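You operate a simulated robot arm through the tools that you are given. There is no shell and no other tool.

You are at the controls of a simulated robot arm. One attempt, no reset.

JOB
Seal the stub flange with the ring and the purple blank.
Fine: ring first; clamp shut, wing nut tight.

Only the result counts: the job must be done as asked and must still hold three seconds after the hand-in. Knocking over, shifting, dropping, spilling or breaking anything else fails it. Lids that push on must go on centred and level and be pressed home; caps that screw on are set level and turned clockwise until they are tight.

ROBOT AND FRAMES
A 6-joint arm with a two-finger gripper, fixed in place. Base frame: the origin is at the foot of the arm, x ahead of it, y to its left, z up. Units: m, degrees, N and s.
Its first joint turns from -166.0 to 166.0 degrees. Payload 3.43 kg.
The TCP is the grasp point between the finger pads, 0.02 m short of the fingertips. In the tool frame z runs along the fingers and y along their closing line. The gripper opens to 0.19 m. The gripper's body begins 0.248 m behind the TCP.
Orientation is that of the tool frame in the base frame, as a unit quaternion [w, x, y, z]. With the fingers straight down and closing along the base's y, the tool's x points along the base's -x, its y along +y and its z along -z.

CONTROLS
- The arm moves only by the tool apply_moves. Its argument "commands" is a list of rows, each a list of 3 entries, a list of its own where there are three numbers: the shift along the base's x, y, z in m, then the turn, a rotation vector about the base's x, y, z in degrees, then the gripper command, from -1 (shut) to 1 (fully open), values between in proportion. In form: [[[x, y, z], [rx, ry, rz], claw], ...]. A call has 1 to 20 rows; each row shifts and turns the commanded pose from where the row before left it. Each row takes 0.2 s and may step no farther than 0.05 m and 8.6 degrees from the row before; otherwise, or with a gripper value out of range, the whole call is refused. Where a pose cannot be reached the arm comes as near as it can. A force on the tool above 60 N (or 10 N above the force at the start of the call, whichever is more), or a blocked arm, ends the call early, and 0.2 s more pass. The fingers move at their own pace (about 0.153 m/s each) and stop on an object; they squeeze with about 32 N. The grip force told is the motor's: it shows also when the fingers shut on nothing. Time passes only in rows, and 0.2 s behind the last, so rows that do not move let the fingers close. It gives the time, the measured TCP pose, the force on the tool (base axes), the opening and the grip force at its end, in the units of the frame above (readings bear some noise), with the torque about the TCP (base axes, N m) and any sound that the robot's microphone picked up.
- Cameras (640 x 400 px; columns grow to the right, rows downward): "scene" is fixed at [0.4, 0.4988, 1.6271]; the picture's right is [-0.90, -0.43, 0.00], its down [-0.29, 0.59, -0.75] and it looks along [0.33, -0.68, -0.66] (base axes); focal length 318 px, centre (320, 200). "wrist" rides on the gripper at [0.07, -0.008, -0.288] in the tool frame; the picture's right is [0.12, 0.99, 0.00], its down [-0.96, 0.11, -0.25] and it looks along [-0.24, 0.03, 0.97] (tool axes); focal length 261 px, centre (320, 200). There is no depth. A picture from a camera that has moved, and an enlarged one, comes with that camera's place and axes in the base frame and with its lens.
- grab_frame(camera): a new picture of that camera. It takes no simulated time.
- move_column(by): slides the trunk up (or, below 0, down) by that many m; the arm rides with it, the base frame stays. It gives what a move gives, with no picture.
- close_up(camera, box): a new picture of the part [left, top, right, bottom] of that camera's present view, enlarged. It takes no simulated time.
- sign_off(): hands the job in; it is judged then, once.

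Places have to be worked out from the pictures, the camera data and where the tool is seen. Open the gripper and draw the arm clear of the work before you hand the job in, unless the task says otherwise.

The tools are called after ">>>" as name(argument=value, ...) on one line, values as JSON. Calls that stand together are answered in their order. apply_moves: Moves the arm, as the interface text tells. Its arguments: {"type":"object","properties":{"commands":{"type":"array","items":{"type":"array"}}},"required":["commands"]} The other tools are called the same way: move_column (by) slides the trunk up or down; grab_frame (camera) takes a picture; close_up (camera, box) takes an enlarged picture of a part of a camera's view; sign_off () hands the job in.

At the start:

```text
clock: 0.0
eef_pos: [0.6803, -0.2833, 1.2467]
ee_rot: [0.0, -0.001, 1.0, 0.0]
ft_force: [-0.4, 0.2, 1.3]
torque: [-0.02, 0.0, -0.03]
opening: 0.1901
gripper_force: 0.0
trunk travel left (down, up): [-0.2, 0.24]
```

scene: 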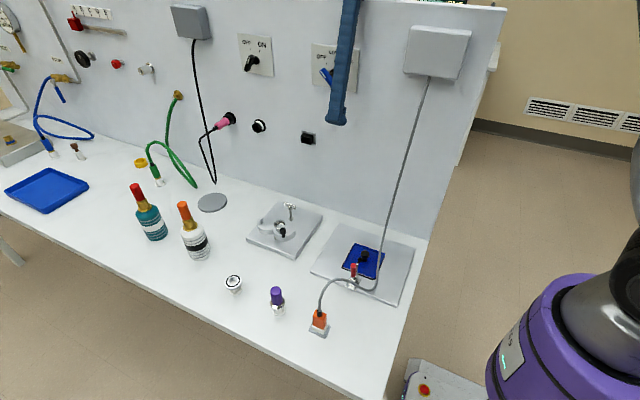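
wrist: 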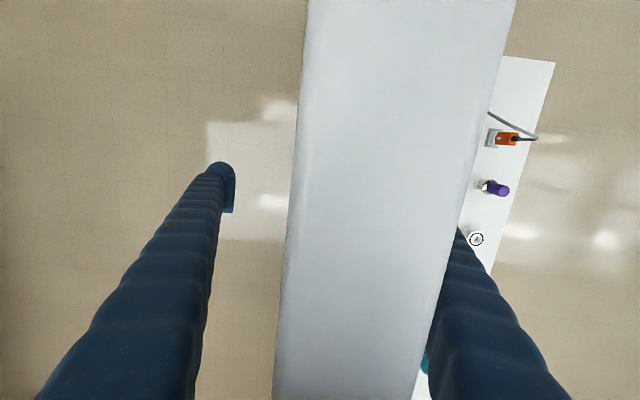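

I start by looking closely at the scene to find the stub flange, ring, purple blank, and clamp.

>>> close_up(camera="scene", box=[200, 180, 360, 280])

>>> close_up(camera="scene", box=[200, 240, 360, 340])

>>> close_up(camera="scene", box=[300, 210, 420, 285])

>>> close_up(camera="scene", box=[0, 100, 240, 250])

>>> close_up(camera="scene", box=[0, 0, 240, 150])

>>> close_up(camera="scene", box=[160, 0, 400, 150])

```text
4.00 times, centred on (280, 230) of scene
camera zoom: at [0.4, 0.4988, 1.6271], right [-0.9, -0.43, 0.0], down [-0.29, 0.59, -0.75], along [0.33, -0.68, -0.66], focal length 1272 px, centre (480, 80)
```

zoom: 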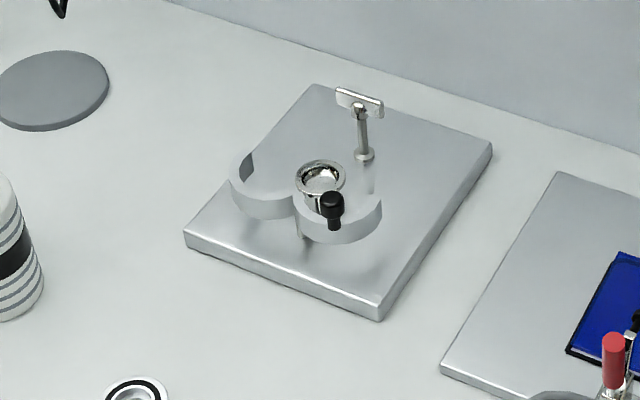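

```text
4.00 times, centred on (280, 290) of scene
camera zoom: at [0.4, 0.4988, 1.6271], right [-0.9, -0.43, 0.0], down [-0.29, 0.59, -0.75], along [0.33, -0.68, -0.66], focal length 1272 px, centre (480, -160)
```

zoom: 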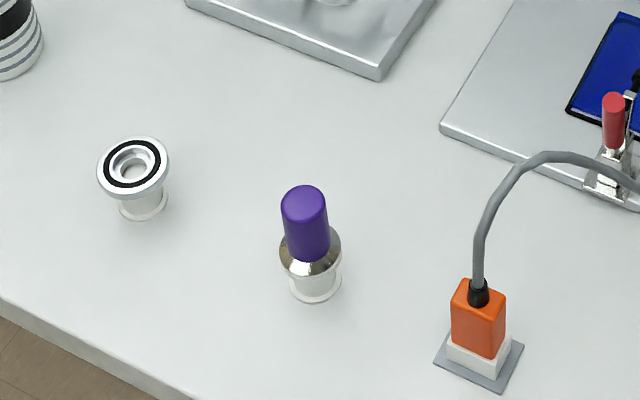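

```text
5.33 times, centred on (360, 248) of scene
camera zoom: at [0.4, 0.4988, 1.6271], right [-0.9, -0.43, 0.0], down [-0.29, 0.59, -0.75], along [0.33, -0.68, -0.66], focal length 1696 px, centre (107, -53)
```

zoom: 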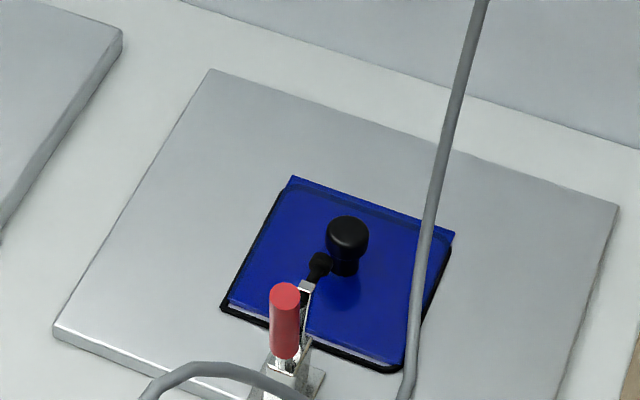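

```text
2.67 times, centred on (120, 175) of scene
camera zoom: at [0.4, 0.4988, 1.6271], right [-0.9, -0.43, 0.0], down [-0.29, 0.59, -0.75], along [0.33, -0.68, -0.66], focal length 848 px, centre (853, 267)
```

zoom: 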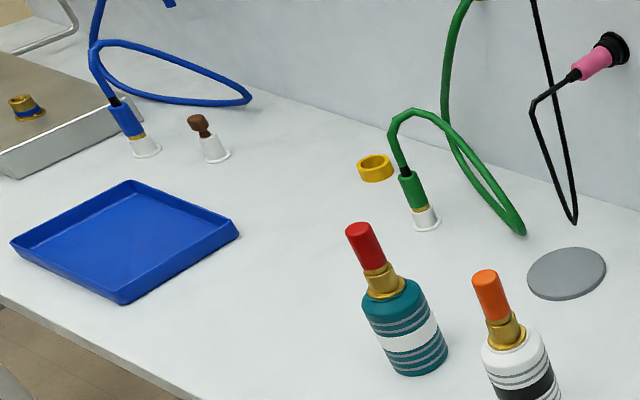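

```text
2.67 times, centred on (120, 75) of scene
camera zoom: at [0.4, 0.4988, 1.6271], right [-0.9, -0.43, 0.0], down [-0.29, 0.59, -0.75], along [0.33, -0.68, -0.66], focal length 848 px, centre (853, 533)
```

zoom: 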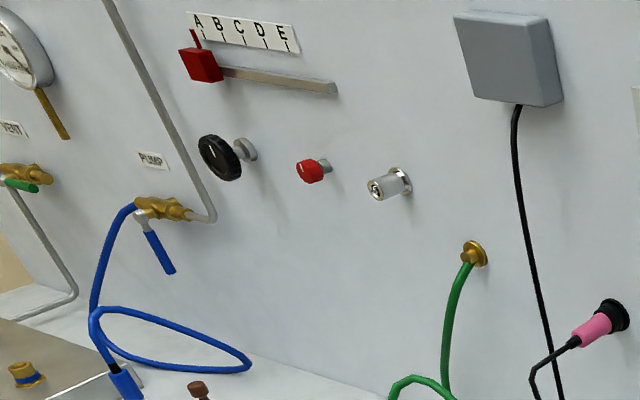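

```text
2.67 times, centred on (280, 75) of scene
camera zoom: at [0.4, 0.4988, 1.6271], right [-0.9, -0.43, 0.0], down [-0.29, 0.59, -0.75], along [0.33, -0.68, -0.66], focal length 848 px, centre (427, 533)
```

zoom: 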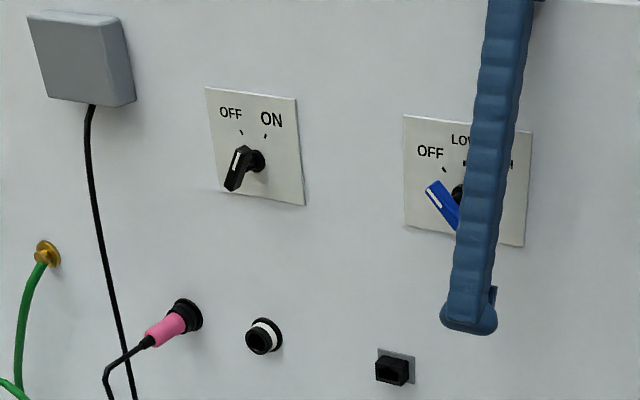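

The scene suggests the open gripper currently straddles the back wall (one finger visible in front, the other hidden behind). I look more closely before I move anything.

>>> close_up(camera="wrist", box=[380, 0, 620, 150])

>>> close_up(camera="wrist", box=[200, 150, 600, 400])

>>> close_up(camera="scene", box=[300, 0, 620, 200])

>>> close_up(camera="scene", box=[250, 195, 330, 245])

```text
2.67 times, centred on (500, 75) of wrist
camera zoom: at [0.611, -0.2916, 1.5327], right [-0.12, 0.99, 0.0], down [0.96, 0.11, 0.25], along [0.24, 0.03, -0.97], focal length 695 px, centre (-160, 533)
```

zoom: 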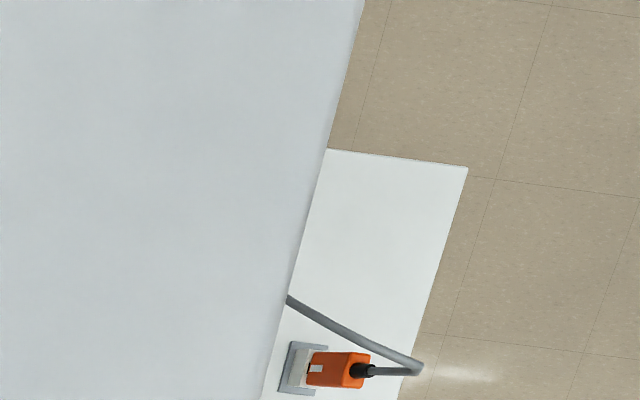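

```text
1.60 times, centred on (400, 275) of wrist
camera zoom: at [0.611, -0.2916, 1.5327], right [-0.12, 0.99, 0.0], down [0.96, 0.11, 0.25], along [0.24, 0.03, -0.97], focal length 417 px, centre (192, 80)
```

zoom: 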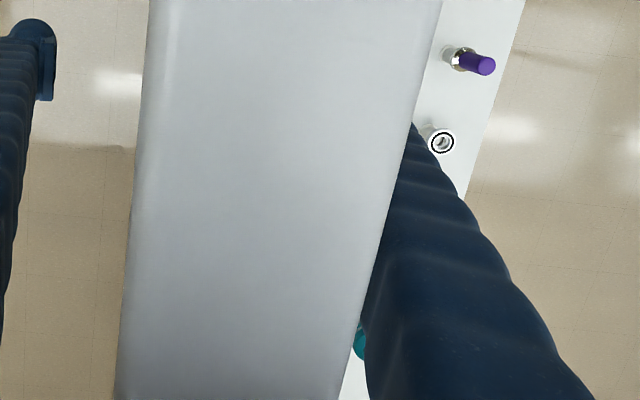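

```text
2.00 times, centred on (460, 100) of scene
camera zoom: at [0.4, 0.4988, 1.6271], right [-0.9, -0.43, 0.0], down [-0.29, 0.59, -0.75], along [0.33, -0.68, -0.66], focal length 636 px, centre (40, 400)
```

zoom: 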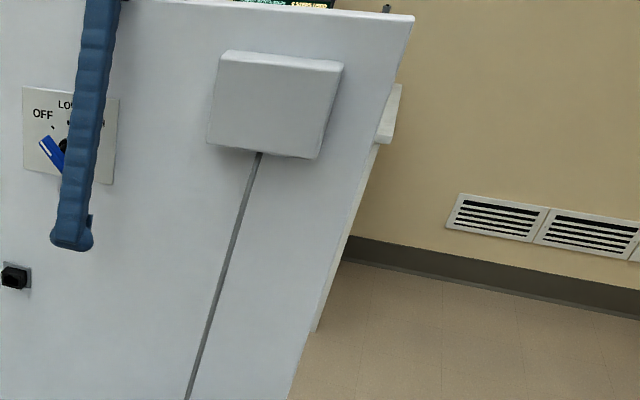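

```text
8.00 times, centred on (290, 220) of scene
camera zoom: at [0.4, 0.4988, 1.6271], right [-0.9, -0.43, 0.0], down [-0.29, 0.59, -0.75], along [0.33, -0.68, -0.66], focal length 2544 px, centre (560, 40)
```

zoom: 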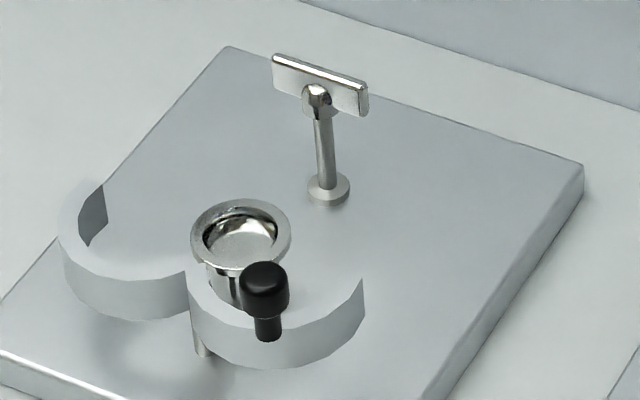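

The gripper does straddle the wall: its top edge passes between the fingers at about z 1.5. The safe way out is straight up, so I raise the trunk first.

>>> move_column(by=0.24)

```text
clock: 2.5
eef_pos: [0.6809, -0.2826, 1.4866]
ee_rot: [-0.001, 0.0, 1.0, 0.0]
ft_force: [-0.1, 0.6, 0.1]
torque: [-0.01, 0.03, 0.03]
opening: 0.19
gripper_force: 0.0
trunk travel left (down, up): [-0.44, 0.0]
```

The trunk is up with no contact force. I take pictures to see where the wall top is relative to the fingertips (now z about 1.467).

>>> grab_frame(camera="wrist")

>>> grab_frame(camera="scene")

```text
taken
camera wrist: at [0.6113, -0.2916, 1.773], right [-0.12, 0.99, 0.0], down [0.96, 0.11, 0.25], along [0.24, 0.03, -0.97], focal length 261 px, centre (320, 200)
```

wrist: 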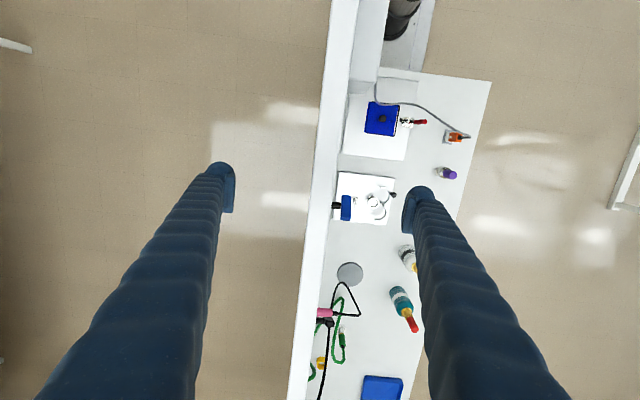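

```text
taken
```

scene: 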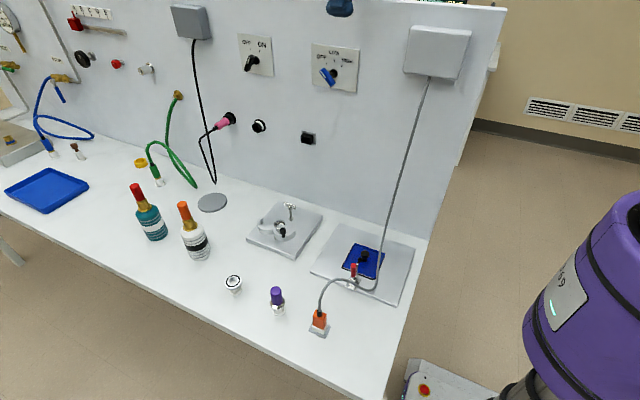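

Wall top works out at z ≈ 1.50 and about 2 cm thick; fingertips are at 1.467, so I need 5-8 cm more. I lift with the arm straight up.

>>> apply_moves(commands=[[[0, 0, 0.03], [0, 0, 0], 1], [[0, 0, 0.03], [0, 0, 0], 1], [[0, 0, 0.03], [0, 0, 0], 1]])

```text
clock: 3.3
eef_pos: [0.6799, -0.2839, 1.577]
ee_rot: [0.0, 0.0, 1.0, 0.0]
ft_force: [-0.3, 0.6, 0.4]
torque: [0.01, -0.04, 0.02]
opening: 0.1902
gripper_force: 0.1
trunk travel left (down, up): [-0.44, 0.0]
```

The fingertips are now at 1.557, clear of the wall top. I move toward +y, over the front of the bench.

>>> apply_moves(commands=[[[0, 0.05, 0], [0, 0, 0], 1], [[0, 0.05, 0], [0, 0, 0], 1], [[0, 0.05, 0], [0, 0, 0], 1], [[0, 0.05, 0], [0, 0, 0], 1], [[0, 0.05, 0], [0, 0, 0], 1], [[0, 0.04, 0], [0, 0, 0], 1], [[0, 0, 0], [0, 0, 0], 1]])

>>> grab_frame(camera="wrist")

>>> grab_frame(camera="scene")

```text
clock: 4.9
eef_pos: [0.6786, 0.0051, 1.5774]
ee_rot: [0.0, 0.001, 1.0, 0.0]
ft_force: [0.3, -0.3, 0.6]
torque: [0.07, -0.02, 0.01]
opening: 0.1901
gripper_force: 0.1
trunk travel left (down, up): [-0.44, 0.0]
```

```text
taken
camera wrist: at [0.6089, -0.0032, 1.8633], right [-0.12, 0.99, 0.0], down [0.96, 0.11, 0.25], along [0.25, 0.03, -0.97], focal length 261 px, centre (320, 200)
```

wrist: 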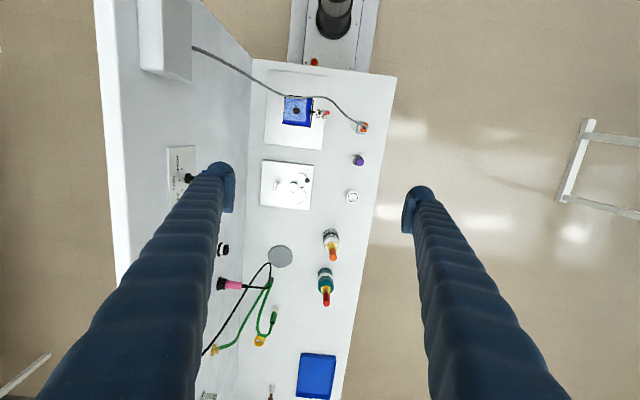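

```text
taken
```

scene: 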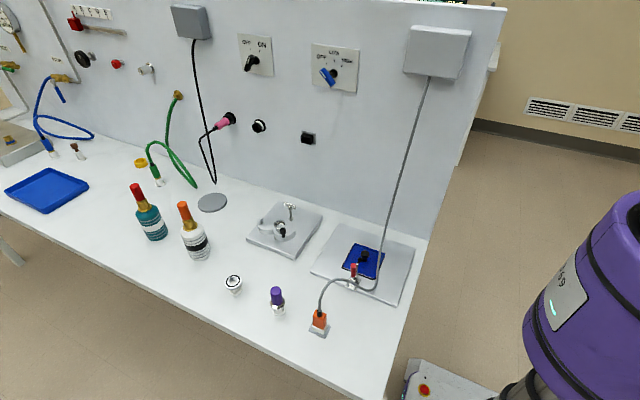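

The arm is free of the wall and over the bench. I lower the trunk back by 0.24 m and look at the work from nearer.

>>> move_column(by=-0.24)

>>> grab_frame(camera="wrist")

```text
clock: 7.4
eef_pos: [0.6789, 0.0044, 1.3376]
ee_rot: [0.0, -0.001, 1.0, 0.0]
ft_force: [-0.2, -0.6, -0.4]
torque: [-0.01, -0.02, -0.02]
opening: 0.1901
gripper_force: 0.1
trunk travel left (down, up): [-0.2, 0.24]
```

```text
taken
camera wrist: at [0.6087, -0.0025, 1.6235], right [-0.12, 0.99, 0.0], down [0.96, 0.11, 0.25], along [0.25, 0.03, -0.97], focal length 261 px, centre (320, 200)
```

wrist: 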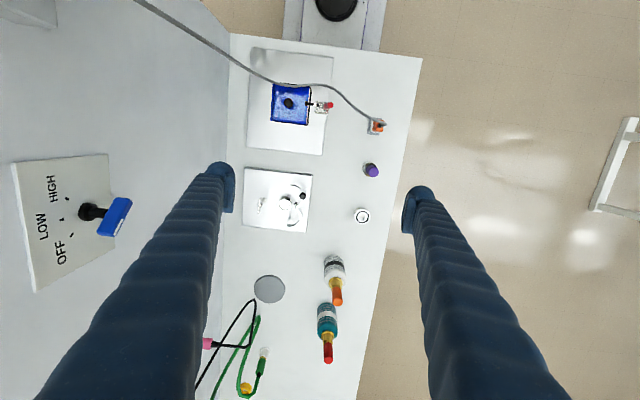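

I can see the stub plate near (0.83, −0.07), ring on its stand near (0.83, 0.14) and the purple blank near (0.69, 0.145), roughly. I move closer above the stub plate for a better look, staying clear of the wall fittings.

>>> apply_moves(commands=[[[0.04, -0.015, 0], [0, 0, 0], 1], [[0.04, -0.015, -0.01], [0, 0, 0], 1], [[0.04, -0.015, -0.03], [0, 0, 0], 1], [[0, 0, -0.05], [0, 0, 0], 1], [[0, 0, -0.05], [0, 0, 0], 1], [[0, 0, -0.05], [0, 0, 0], 1], [[0, 0, -0.04], [0, 0, 0], 1], [[0, 0, 0], [0, 0, 0], 1]])

>>> grab_frame(camera="wrist")

>>> grab_frame(camera="scene")

```text
refused: row 3 steps farther than a row can; nothing moved
```

```text
taken
camera wrist: at [0.6087, -0.0025, 1.6235], right [-0.12, 0.99, 0.0], down [0.96, 0.11, 0.25], along [0.25, 0.03, -0.97], focal length 261 px, centre (320, 200)
```

wrist: 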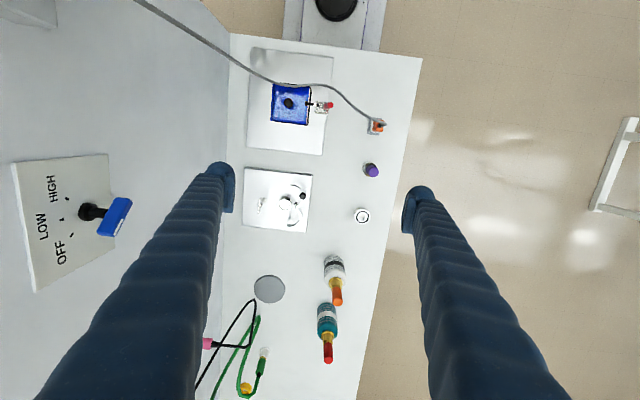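

```text
taken
```

scene: 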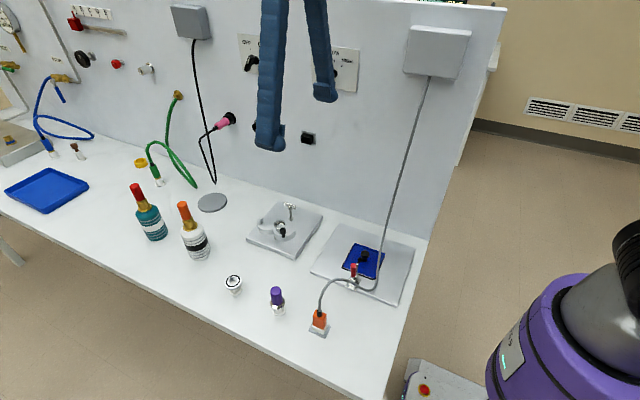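

The third row was 5.2 cm long, hence the refusal. I repeat with shorter steps.

>>> apply_moves(commands=[[[0.04, -0.015, 0], [0, 0, 0], 1], [[0.04, -0.015, 0], [0, 0, 0], 1], [[0.04, -0.015, 0], [0, 0, 0], 1], [[0, 0, -0.05], [0, 0, 0], 1], [[0, 0, -0.05], [0, 0, 0], 1], [[0, 0, -0.05], [0, 0, 0], 1], [[0, 0, -0.05], [0, 0, 0], 1], [[0, 0, -0.03], [0, 0, 0], 1], [[0, 0, 0], [0, 0, 0], 1]])

>>> grab_frame(camera="wrist")

>>> grab_frame(camera="scene")

```text
clock: 9.4
eef_pos: [0.7977, -0.0404, 1.1083]
ee_rot: [0.0, -0.001, 1.0, 0.0]
ft_force: [0.6, 0.7, 0.3]
torque: [0.0, 0.0, -0.02]
opening: 0.1896
gripper_force: 0.1
trunk travel left (down, up): [-0.2, 0.24]
```

```text
taken
camera wrist: at [0.7278, -0.0487, 1.3933], right [-0.12, 0.99, 0.0], down [0.96, 0.11, 0.25], along [0.25, 0.03, -0.97], focal length 261 px, centre (320, 200)
```

wrist: 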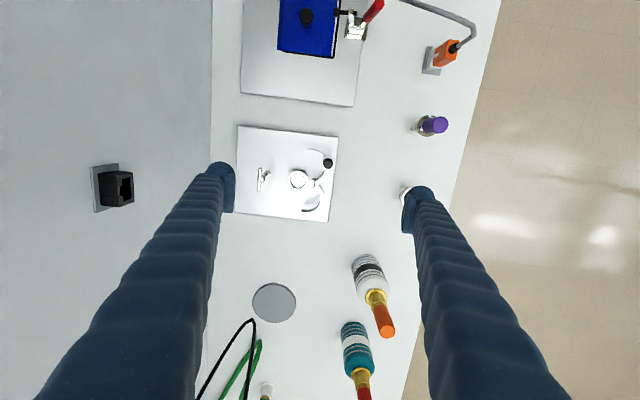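

```text
taken
```

scene: 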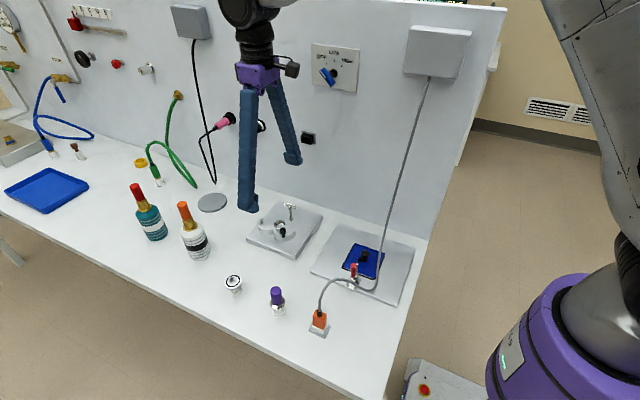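

I zoom in on the stub fixture and on the ring and blank from this wrist view.

>>> close_up(camera="wrist", box=[228, 118, 356, 198])

>>> close_up(camera="wrist", box=[220, 120, 380, 220])

>>> close_up(camera="wrist", box=[390, 95, 470, 145])

>>> close_up(camera="scene", box=[264, 200, 312, 230])

>>> close_up(camera="scene", box=[256, 215, 304, 245])

```text
5.00 times, centred on (292, 158) of wrist
camera zoom: at [0.7278, -0.0487, 1.3933], right [-0.12, 0.99, 0.0], down [0.96, 0.11, 0.25], along [0.25, 0.03, -0.97], focal length 1303 px, centre (460, 410)
```

zoom: 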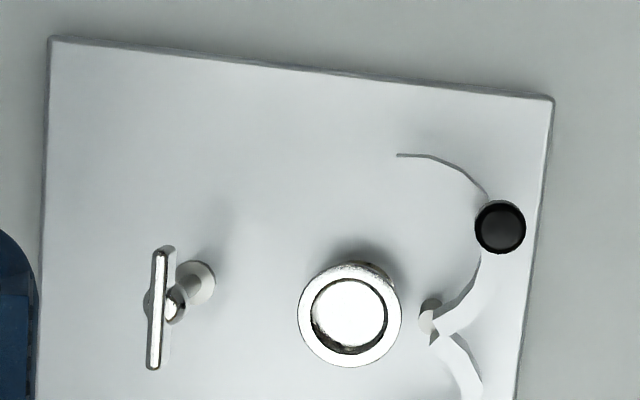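

```text
4.00 times, centred on (300, 170) of wrist
camera zoom: at [0.7278, -0.0487, 1.3933], right [-0.12, 0.99, 0.0], down [0.96, 0.11, 0.25], along [0.25, 0.03, -0.97], focal length 1043 px, centre (400, 320)
```

zoom: 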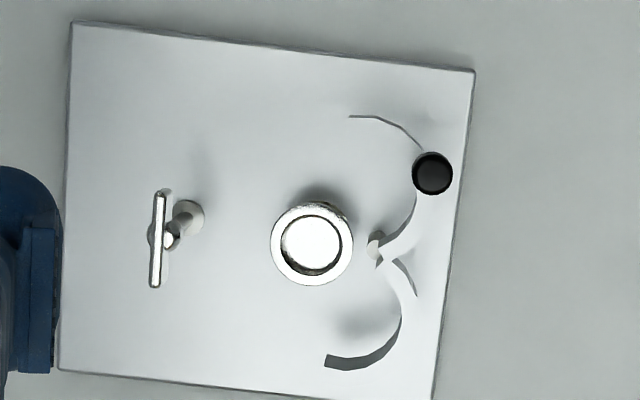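

```text
8.00 times, centred on (430, 120) of wrist
camera zoom: at [0.7278, -0.0487, 1.3933], right [-0.12, 0.99, 0.0], down [0.96, 0.11, 0.25], along [0.25, 0.03, -0.97], focal length 2085 px, centre (-560, 840)
```

zoom: 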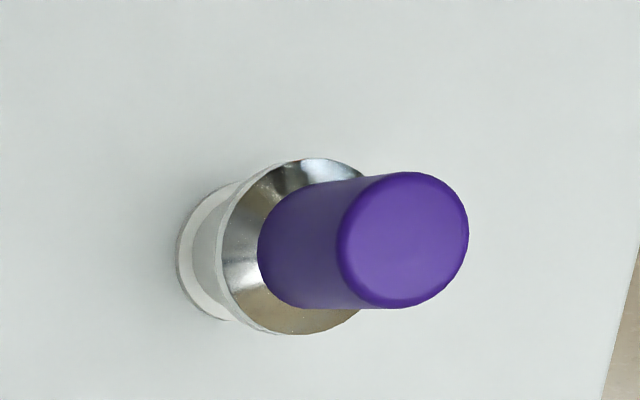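

```text
13.33 times, centred on (288, 215) of scene
camera zoom: at [0.4, 0.4988, 1.6271], right [-0.9, -0.43, 0.0], down [-0.29, 0.59, -0.75], along [0.33, -0.68, -0.66], focal length 4240 px, centre (747, 0)
```

zoom: 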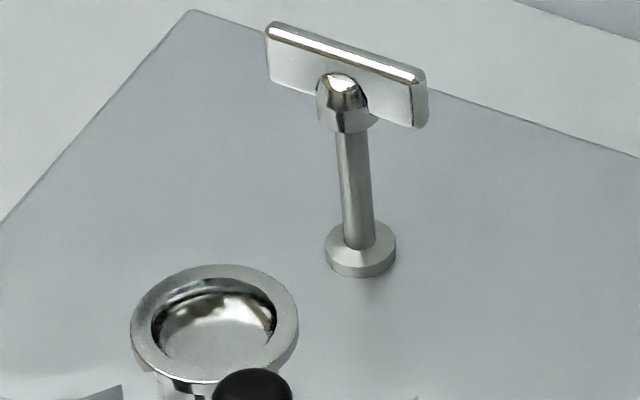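

```text
13.33 times, centred on (280, 230) of scene
camera zoom: at [0.4, 0.4988, 1.6271], right [-0.9, -0.43, 0.0], down [-0.29, 0.59, -0.75], along [0.33, -0.68, -0.66], focal length 4240 px, centre (853, -200)
```

zoom: 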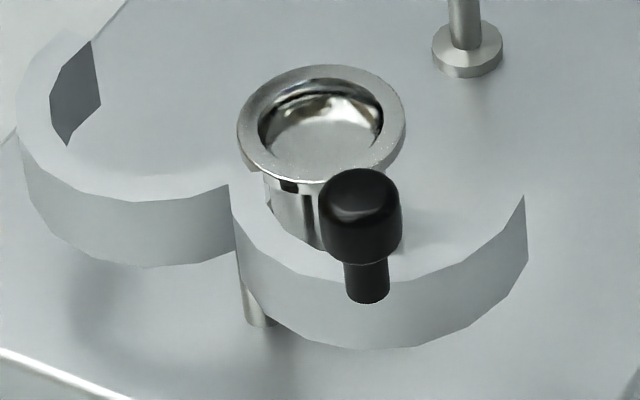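

Triangulating both views gives the stub flange top at about (0.8195, −0.080, 0.905), wing nut about (0.82, −0.146, 0.935), clamp hinge about (0.8175, −0.05) with both half-shells open, and the knob about (0.774, −0.030, 0.954). Now I move over the ring and blank to measure them.

>>> apply_moves(commands=[[[0, 0.045, 0], [0, 0, 0], 1], [[0, 0.045, 0], [0, 0, 0], 1], [[0, 0.045, 0], [0, 0, 0], 1], [[-0.02, 0.045, 0], [0, 0, 0], 1], [[0, 0, 0], [0, 0, 0], 1]])

>>> grab_frame(camera="wrist")

>>> close_up(camera="wrist", box=[260, 100, 420, 200])

>>> close_up(camera="scene", box=[213, 265, 261, 295])

>>> close_up(camera="scene", box=[248, 283, 312, 323])

```text
clock: 10.6
eef_pos: [0.7785, 0.1443, 1.1085]
ee_rot: [-0.001, 0.0, 1.0, -0.001]
ft_force: [-0.1, 1.4, 0.1]
torque: [-0.19, -0.02, -0.01]
opening: 0.1901
gripper_force: 0.0
trunk travel left (down, up): [-0.2, 0.24]
```

```text
taken
camera wrist: at [0.7096, 0.1358, 1.3952], right [-0.12, 0.99, 0.0], down [0.96, 0.11, 0.25], along [0.24, 0.03, -0.97], focal length 261 px, centre (320, 200)
```

wrist: 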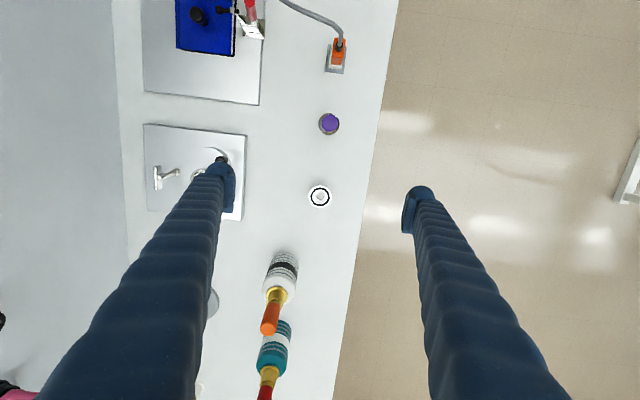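

```text
4.00 times, centred on (340, 150) of wrist
camera zoom: at [0.7096, 0.1358, 1.3952], right [-0.12, 0.99, 0.0], down [0.96, 0.11, 0.25], along [0.24, 0.03, -0.97], focal length 1043 px, centre (240, 400)
```

zoom: 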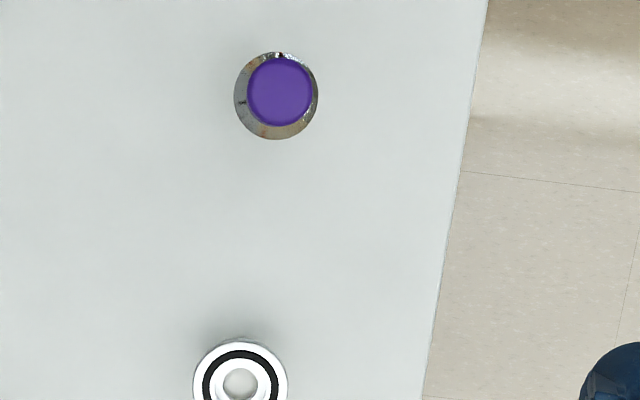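

```text
13.33 times, centred on (237, 280) of scene
camera zoom: at [0.4, 0.4988, 1.6271], right [-0.9, -0.43, 0.0], down [-0.29, 0.59, -0.75], along [0.33, -0.68, -0.66], focal length 4240 px, centre (1427, -867)
```

zoom: 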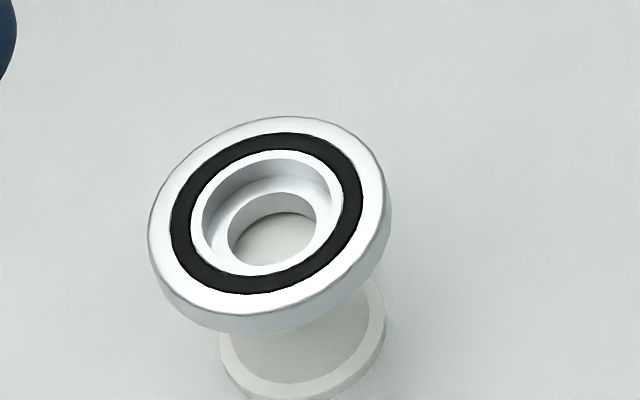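

```text
10.00 times, centred on (280, 303) of scene
camera zoom: at [0.4, 0.4988, 1.6271], right [-0.9, -0.43, 0.0], down [-0.29, 0.59, -0.75], along [0.33, -0.68, -0.66], focal length 3180 px, centre (720, -830)
```

zoom: 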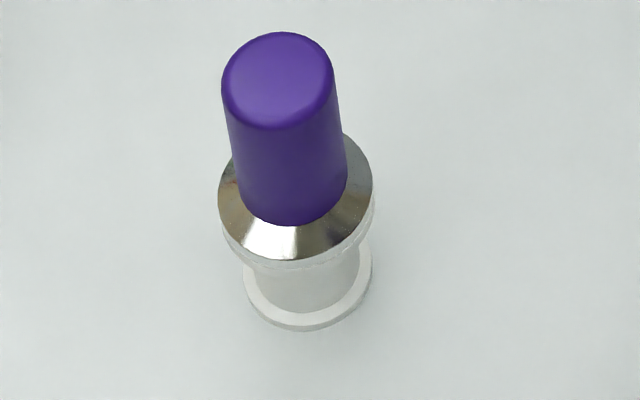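

Ring measures about (0.829, 0.150, 0.894), OD ≈ 48 mm; blank about (0.690, 0.150), handle ≈ 28 mm wide from z 0.91 to 0.946. The clamp hinge sits on the +y side of the stub, so I want to grip the ring along x: I rotate the tool −90° about z while narrowing the fingers and centring above the ring.

>>> apply_moves(commands=[[[0.01, 0.0012, 0], [0, 0, -8.2], 0], [[0.01, 0.0012, 0], [0, 0, -8.2], 0], [[0.01, 0.0012, 0], [0, 0, -8.2], 0], [[0.01, 0.0012, 0], [0, 0, -8.2], 0], [[0.01, 0.0012, 0], [0, 0, -8.2], 0], [[0, 0, 0], [0, 0, -8.2], 0], [[0, 0, 0], [0, 0, -8.2], -0.2], [[0, 0, 0], [0, 0, -8.2], -0.2], [[0, 0, 0], [0, 0, -8.2], -0.2], [[0, 0, 0], [0, 0, -8.2], -0.2], [[0, 0, 0], [0, 0, -8.0], -0.2], [[0, 0, -0.04], [0, 0, 0], -0.2], [[0, 0, 0], [0, 0, 0], -0.2], [[0, 0, 0], [0, 0, 0], -0.2]])

>>> grab_frame(camera="wrist")

>>> grab_frame(camera="scene")

```text
clock: 13.6
eef_pos: [0.828, 0.1454, 1.0654]
ee_rot: [-0.001, 0.708, 0.707, -0.001]
ft_force: [1.5, -0.2, 1.1]
torque: [0.0, -0.07, 0.01]
opening: 0.0763
gripper_force: 0.0
trunk travel left (down, up): [-0.2, 0.24]
```

```text
taken
camera wrist: at [0.8214, 0.2163, 1.3523], right [0.99, 0.12, 0.0], down [0.11, -0.96, 0.25], along [0.03, -0.25, -0.97], focal length 261 px, centre (320, 200)
```

wrist: 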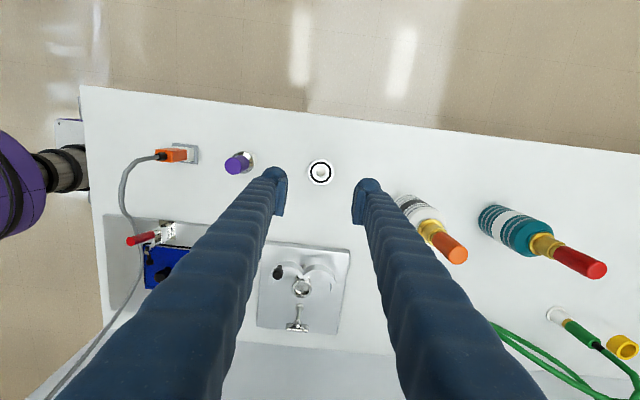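

```text
taken
```

scene: 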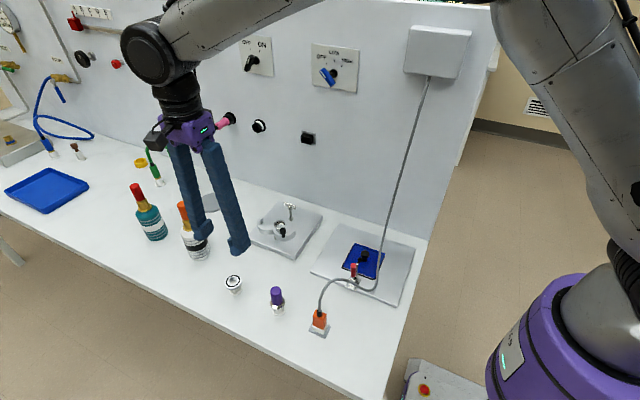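

I check whether the arm has settled and zoom in on the ring between the fingers.

>>> apply_moves(commands=[[[0, 0, 0], [0, 0, 0], -0.2], [[0, 0, 0], [0, 0, 0], -0.2]])

>>> close_up(camera="wrist", box=[240, 125, 400, 225])

```text
clock: 14.2
eef_pos: [0.8294, 0.144, 1.0655]
ee_rot: [0.0, 0.707, 0.707, -0.001]
ft_force: [0.5, -0.2, 0.6]
torque: [0.0, -0.01, 0.0]
opening: 0.076
gripper_force: 0.0
trunk travel left (down, up): [-0.2, 0.24]
```

```text
4.00 times, centred on (320, 175) of wrist
camera zoom: at [0.8213, 0.2164, 1.3525], right [0.99, 0.12, 0.0], down [0.12, -0.96, 0.25], along [0.03, -0.25, -0.97], focal length 1043 px, centre (320, 300)
```

zoom: 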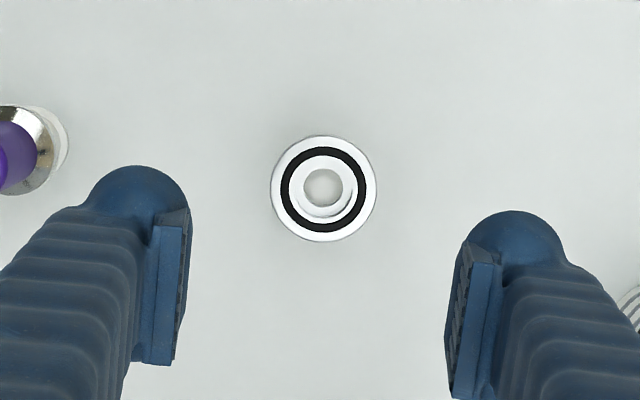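

The ring sits about +0.7 mm in x and +4.8 mm in y of the TCP axis. I correct that and descend so the fingertips end about 8 mm below the ring's mid-plane.

>>> apply_moves(commands=[[[0.0007, 0.0047, 0], [0, 0, 0], -0.2], [[0, 0, -0.045], [0, 0, 0], -0.2], [[0, 0, -0.045], [0, 0, 0], -0.2], [[0, 0, -0.04], [0, 0, 0], -0.2], [[0, 0, -0.02], [0, 0, 0], -0.2], [[0, 0, 0], [0, 0, 0], -0.2], [[0, 0, 0], [0, 0, 0], -0.2]])

>>> grab_frame(camera="wrist")

>>> close_up(camera="scene", box=[180, 235, 292, 305])

```text
clock: 15.8
eef_pos: [0.8288, 0.1515, 0.9174]
ee_rot: [-0.002, 0.707, 0.707, 0.0]
ft_force: [-0.6, 0.2, -0.3]
torque: [0.01, -0.06, 0.02]
opening: 0.0758
gripper_force: 0.0
trunk travel left (down, up): [-0.2, 0.24]
```

```text
taken
camera wrist: at [0.8215, 0.2217, 1.2035], right [0.99, 0.12, 0.0], down [0.11, -0.96, 0.25], along [0.03, -0.25, -0.97], focal length 261 px, centre (320, 200)
```

wrist: 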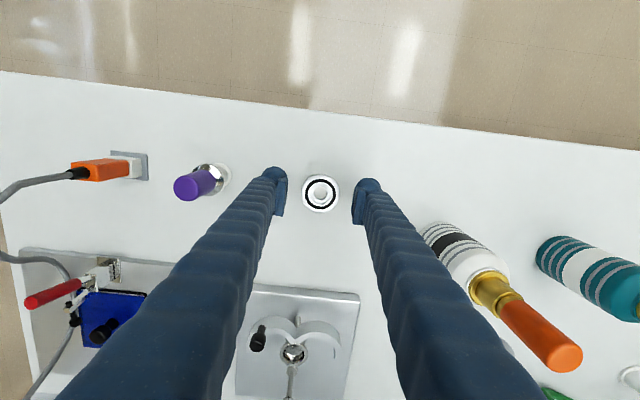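

```text
5.71 times, centred on (236, 270) of scene
camera zoom: at [0.4, 0.4988, 1.6271], right [-0.9, -0.43, 0.0], down [-0.29, 0.59, -0.75], along [0.33, -0.68, -0.66], focal length 1817 px, centre (800, -200)
```

zoom: 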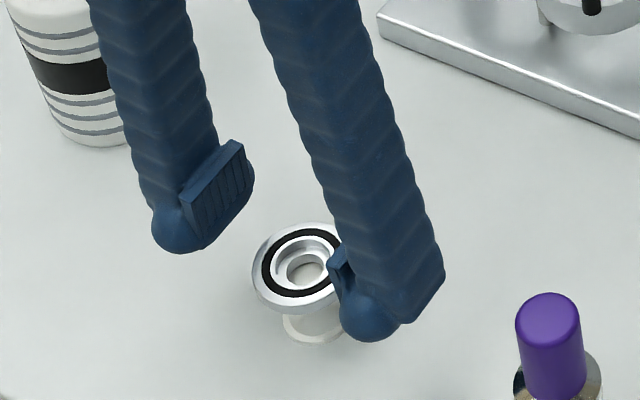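

The pads sit just above rounded fingertips, so the ring needs to be close to TCP height. I lower another 2 cm (bench is near z 0.85, tips will be at about 0.877) and check alignment.

>>> apply_moves(commands=[[[0, 0, -0.01], [0, 0, 0], -0.2], [[0, 0, -0.01], [0, 0, 0], -0.2], [[0, 0, 0], [0, 0, 0], -0.2]])

>>> close_up(camera="wrist", box=[240, 145, 400, 245])

>>> close_up(camera="scene", box=[180, 245, 292, 315])

```text
clock: 16.6
eef_pos: [0.8293, 0.1504, 0.8978]
ee_rot: [0.0, 0.707, 0.708, 0.0]
ft_force: [0.5, 0.0, 0.2]
torque: [0.01, 0.0, -0.04]
opening: 0.076
gripper_force: 0.0
trunk travel left (down, up): [-0.2, 0.24]
```

```text
4.00 times, centred on (320, 195) of wrist
camera zoom: at [0.8216, 0.221, 1.1832], right [0.99, 0.12, 0.0], down [0.11, -0.96, 0.25], along [0.03, -0.25, -0.97], focal length 1043 px, centre (320, 220)
```

zoom: 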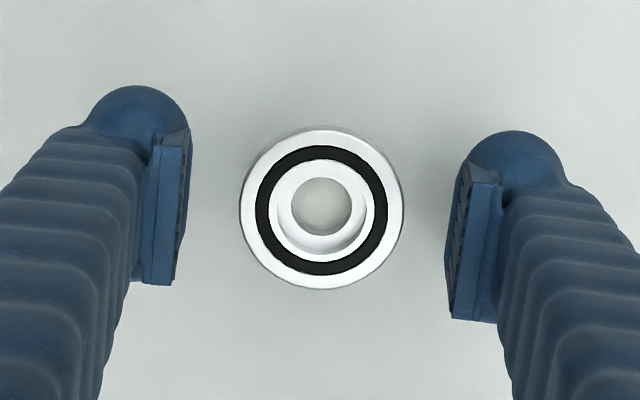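

```text
5.71 times, centred on (236, 280) of scene
camera zoom: at [0.4, 0.4988, 1.6271], right [-0.9, -0.43, 0.0], down [-0.29, 0.59, -0.75], along [0.33, -0.68, -0.66], focal length 1817 px, centre (800, -257)
```

zoom: 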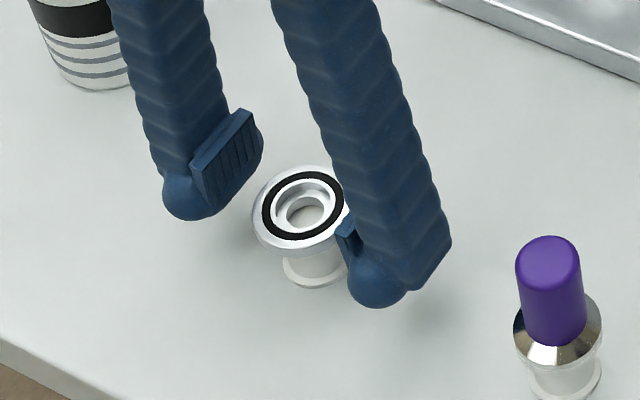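

The ring is centred between the pads at the right height. I close the gripper.

>>> apply_moves(commands=[[[0, 0, 0], [0, 0, 0], -0.4], [[0, 0, 0], [0, 0, 0], -0.5], [[0, 0, 0], [0, 0, 0], -1], [[0, 0, 0], [0, 0, 0], -1], [[0, 0, 0], [0, 0, 0], -1]])

>>> close_up(camera="wrist", box=[240, 145, 400, 245])

```text
clock: 17.8
eef_pos: [0.8292, 0.1506, 0.8975]
ee_rot: [-0.001, 0.707, 0.707, -0.001]
ft_force: [0.6, 0.3, 0.0]
torque: [0.0, -0.02, 0.03]
opening: 0.0463
gripper_force: 32.6
trunk travel left (down, up): [-0.2, 0.24]
```

```text
4.00 times, centred on (320, 195) of wrist
camera zoom: at [0.8217, 0.2211, 1.1833], right [0.99, 0.12, 0.0], down [0.12, -0.96, 0.25], along [0.03, -0.25, -0.97], focal length 1043 px, centre (320, 220)
```

zoom: 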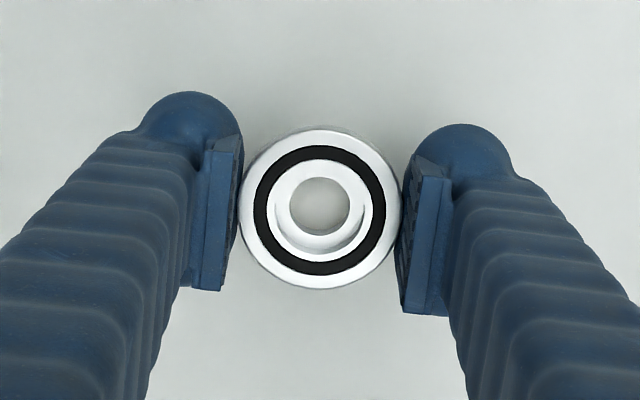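

The fingers stopped on the ring at 46.3 mm with full grip force. I lift gently and check the ring comes alone.

>>> apply_moves(commands=[[[0, 0, 0.005], [0, 0, 0], -1], [[0, 0, 0.01], [0, 0, 0], -1], [[0, 0, 0.02], [0, 0, 0], -1], [[0, 0, 0.03], [0, 0, 0], -1], [[0, 0, 0.035], [0, 0, 0], -1], [[0, 0, 0], [0, 0, 0], -1]])

>>> grab_frame(camera="wrist")

>>> close_up(camera="wrist", box=[240, 145, 400, 245])

>>> close_up(camera="scene", box=[170, 195, 298, 275])

>>> close_up(camera="scene", box=[180, 245, 292, 315])

```text
clock: 19.2
eef_pos: [0.829, 0.151, 0.9961]
ee_rot: [0.0, 0.708, 0.707, -0.001]
ft_force: [-0.7, -0.5, -0.3]
torque: [-0.01, -0.01, -0.02]
opening: 0.0463
gripper_force: 31.8
trunk travel left (down, up): [-0.2, 0.24]
```

```text
taken
camera wrist: at [0.8211, 0.2215, 1.2828], right [0.99, 0.12, 0.0], down [0.12, -0.96, 0.25], along [0.03, -0.25, -0.97], focal length 261 px, centre (320, 200)
```

wrist: 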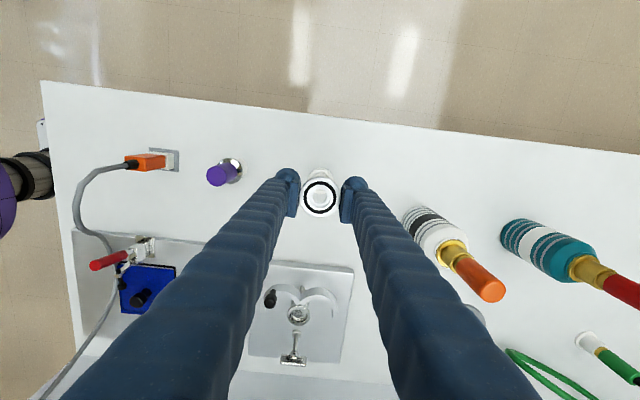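

```text
4.00 times, centred on (320, 195) of wrist
camera zoom: at [0.8211, 0.2215, 1.2828], right [0.99, 0.12, 0.0], down [0.12, -0.96, 0.25], along [0.03, -0.25, -0.97], focal length 1043 px, centre (320, 220)
```

zoom: 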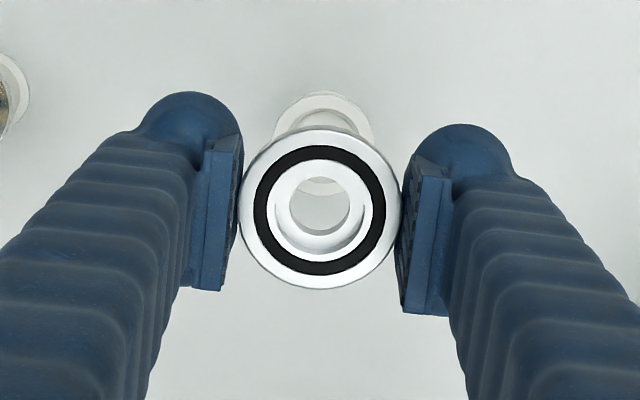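

```text
5.00 times, centred on (234, 235) of scene
camera zoom: at [0.4, 0.4988, 1.6271], right [-0.9, -0.43, 0.0], down [-0.29, 0.59, -0.75], along [0.33, -0.68, -0.66], focal length 1590 px, centre (750, 25)
```

zoom: 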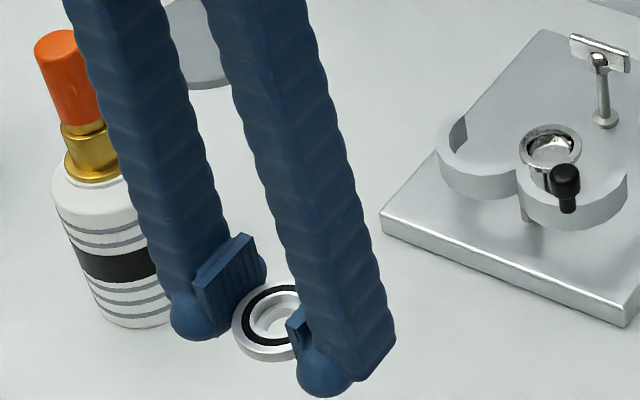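

```text
5.71 times, centred on (236, 280) of scene
camera zoom: at [0.4, 0.4988, 1.6271], right [-0.9, -0.43, 0.0], down [-0.29, 0.59, -0.75], along [0.33, -0.68, -0.66], focal length 1817 px, centre (800, -257)
```

zoom: 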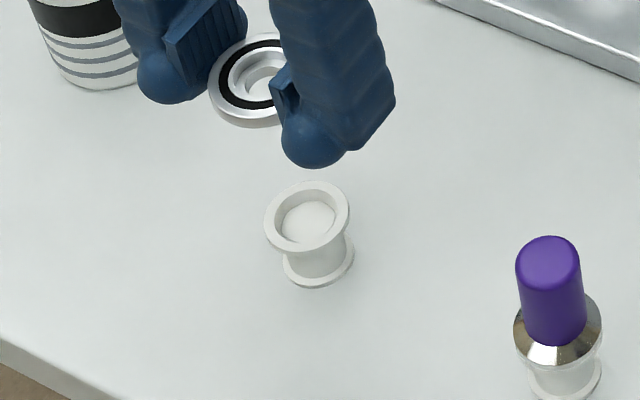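

The ring is in the grip and its stand stays put. I take a close-up of the stub from this pose to refine its location before moving.

>>> close_up(camera="wrist", box=[236, 260, 364, 340])

```text
5.00 times, centred on (300, 300) of wrist
camera zoom: at [0.8211, 0.2215, 1.2828], right [0.99, 0.12, 0.0], down [0.12, -0.96, 0.25], along [0.03, -0.25, -0.97], focal length 1303 px, centre (420, -300)
```

zoom: 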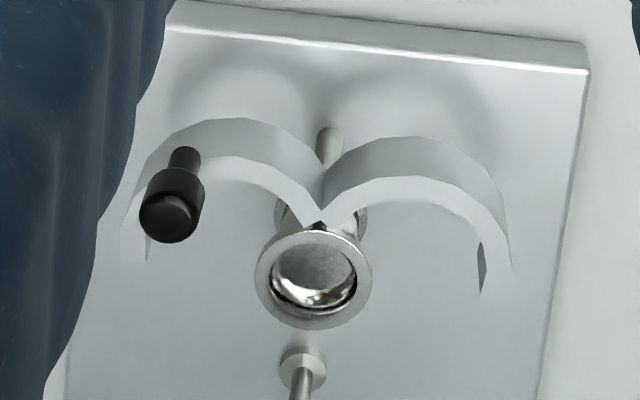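

The ring is firmly held. The clamp half-shell tips (about x ±0.055, y −0.0675, z 0.89–0.92) would be tight beside the fingers at the stub, so I set the ring back on its stand, shift the grip 9 mm toward −y, and re-grip so the fingers clear them.

>>> apply_moves(commands=[[[0, 0, -0.04], [0, 0, 0], -1], [[0, 0, -0.035], [0, 0, 0], -1], [[0, 0, -0.015], [0, 0, 0], -1], [[0, 0, -0.006], [0, 0, 0], -1], [[0, 0, -0.004], [0, 0, 0], -1], [[0, 0, 0], [0, 0, 0], -1], [[0, 0, 0], [0, 0, 0], -0.4], [[0, 0, 0], [0, 0, 0], -0.35], [[0, 0, 0], [0, 0, 0], -0.35]])

>>> close_up(camera="wrist", box=[240, 145, 400, 245])

>>> close_up(camera="scene", box=[180, 245, 292, 315])

```text
clock: 21.2
eef_pos: [0.8296, 0.1514, 0.8979]
ee_rot: [-0.001, 0.707, 0.707, 0.0]
ft_force: [-0.4, -0.3, 0.8]
torque: [-0.04, 0.0, -0.03]
opening: 0.0616
gripper_force: 0.0
trunk travel left (down, up): [-0.2, 0.24]
```

```text
4.00 times, centred on (320, 195) of wrist
camera zoom: at [0.8219, 0.223, 1.1828], right [0.99, 0.12, 0.0], down [0.11, -0.96, 0.25], along [0.03, -0.25, -0.97], focal length 1043 px, centre (320, 220)
```

zoom: 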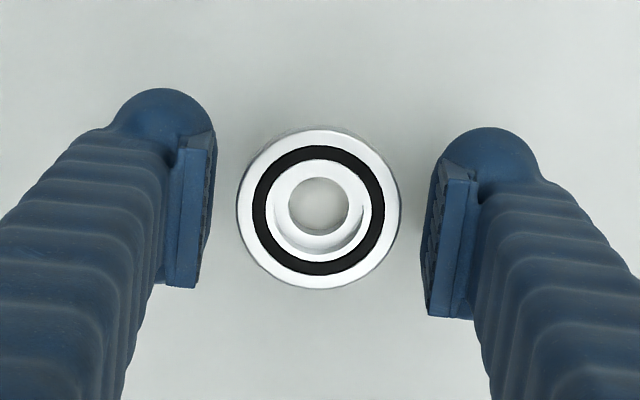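

```text
5.71 times, centred on (236, 280) of scene
camera zoom: at [0.4, 0.4988, 1.6271], right [-0.9, -0.43, 0.0], down [-0.29, 0.59, -0.75], along [0.33, -0.68, -0.66], focal length 1817 px, centre (800, -257)
```

zoom: 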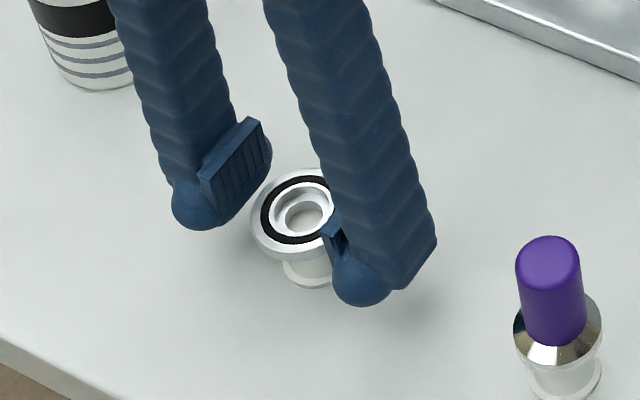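

The ring sits back on its stand. Now I shift −9 mm in y, close, and lift again.

>>> apply_moves(commands=[[[0, -0.0045, 0], [0, 0, 0], -0.35], [[0, -0.0045, 0], [0, 0, 0], -0.35], [[0, 0, 0], [0, 0, 0], -0.35], [[0, 0, 0], [0, 0, 0], -0.5], [[0, 0, 0], [0, 0, 0], -1], [[0, 0, 0], [0, 0, 0], -1], [[0, 0, 0], [0, 0, 0], -1], [[0, 0, 0.005], [0, 0, 0], -1], [[0, 0, 0.015], [0, 0, 0], -1], [[0, 0, 0.03], [0, 0, 0], -1], [[0, 0, 0.04], [0, 0, 0], -1], [[0, 0, 0.04], [0, 0, 0], -1], [[0, 0, 0], [0, 0, 0], -1]])

>>> close_up(camera="wrist", box=[240, 145, 400, 245])

>>> close_up(camera="scene", box=[170, 195, 298, 275])

```text
clock: 24.0
eef_pos: [0.8295, 0.1424, 1.0265]
ee_rot: [-0.001, 0.707, 0.707, 0.0]
ft_force: [-0.4, 0.0, -0.8]
torque: [-0.02, 0.01, -0.04]
opening: 0.0463
gripper_force: 31.2
trunk travel left (down, up): [-0.2, 0.24]
```

```text
4.00 times, centred on (320, 195) of wrist
camera zoom: at [0.8216, 0.2135, 1.3132], right [0.99, 0.12, 0.0], down [0.12, -0.96, 0.25], along [0.03, -0.25, -0.97], focal length 1043 px, centre (320, 220)
```

zoom: 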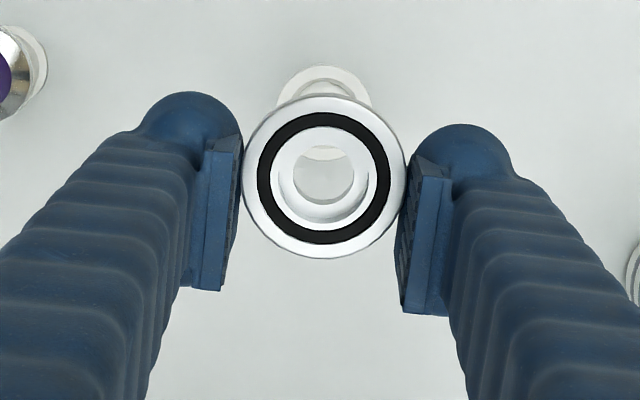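

```text
5.00 times, centred on (234, 235) of scene
camera zoom: at [0.4, 0.4988, 1.6271], right [-0.9, -0.43, 0.0], down [-0.29, 0.59, -0.75], along [0.33, -0.68, -0.66], focal length 1590 px, centre (750, 25)
```

zoom: 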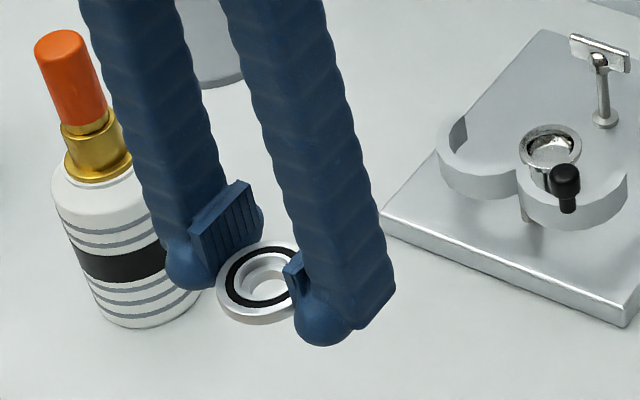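

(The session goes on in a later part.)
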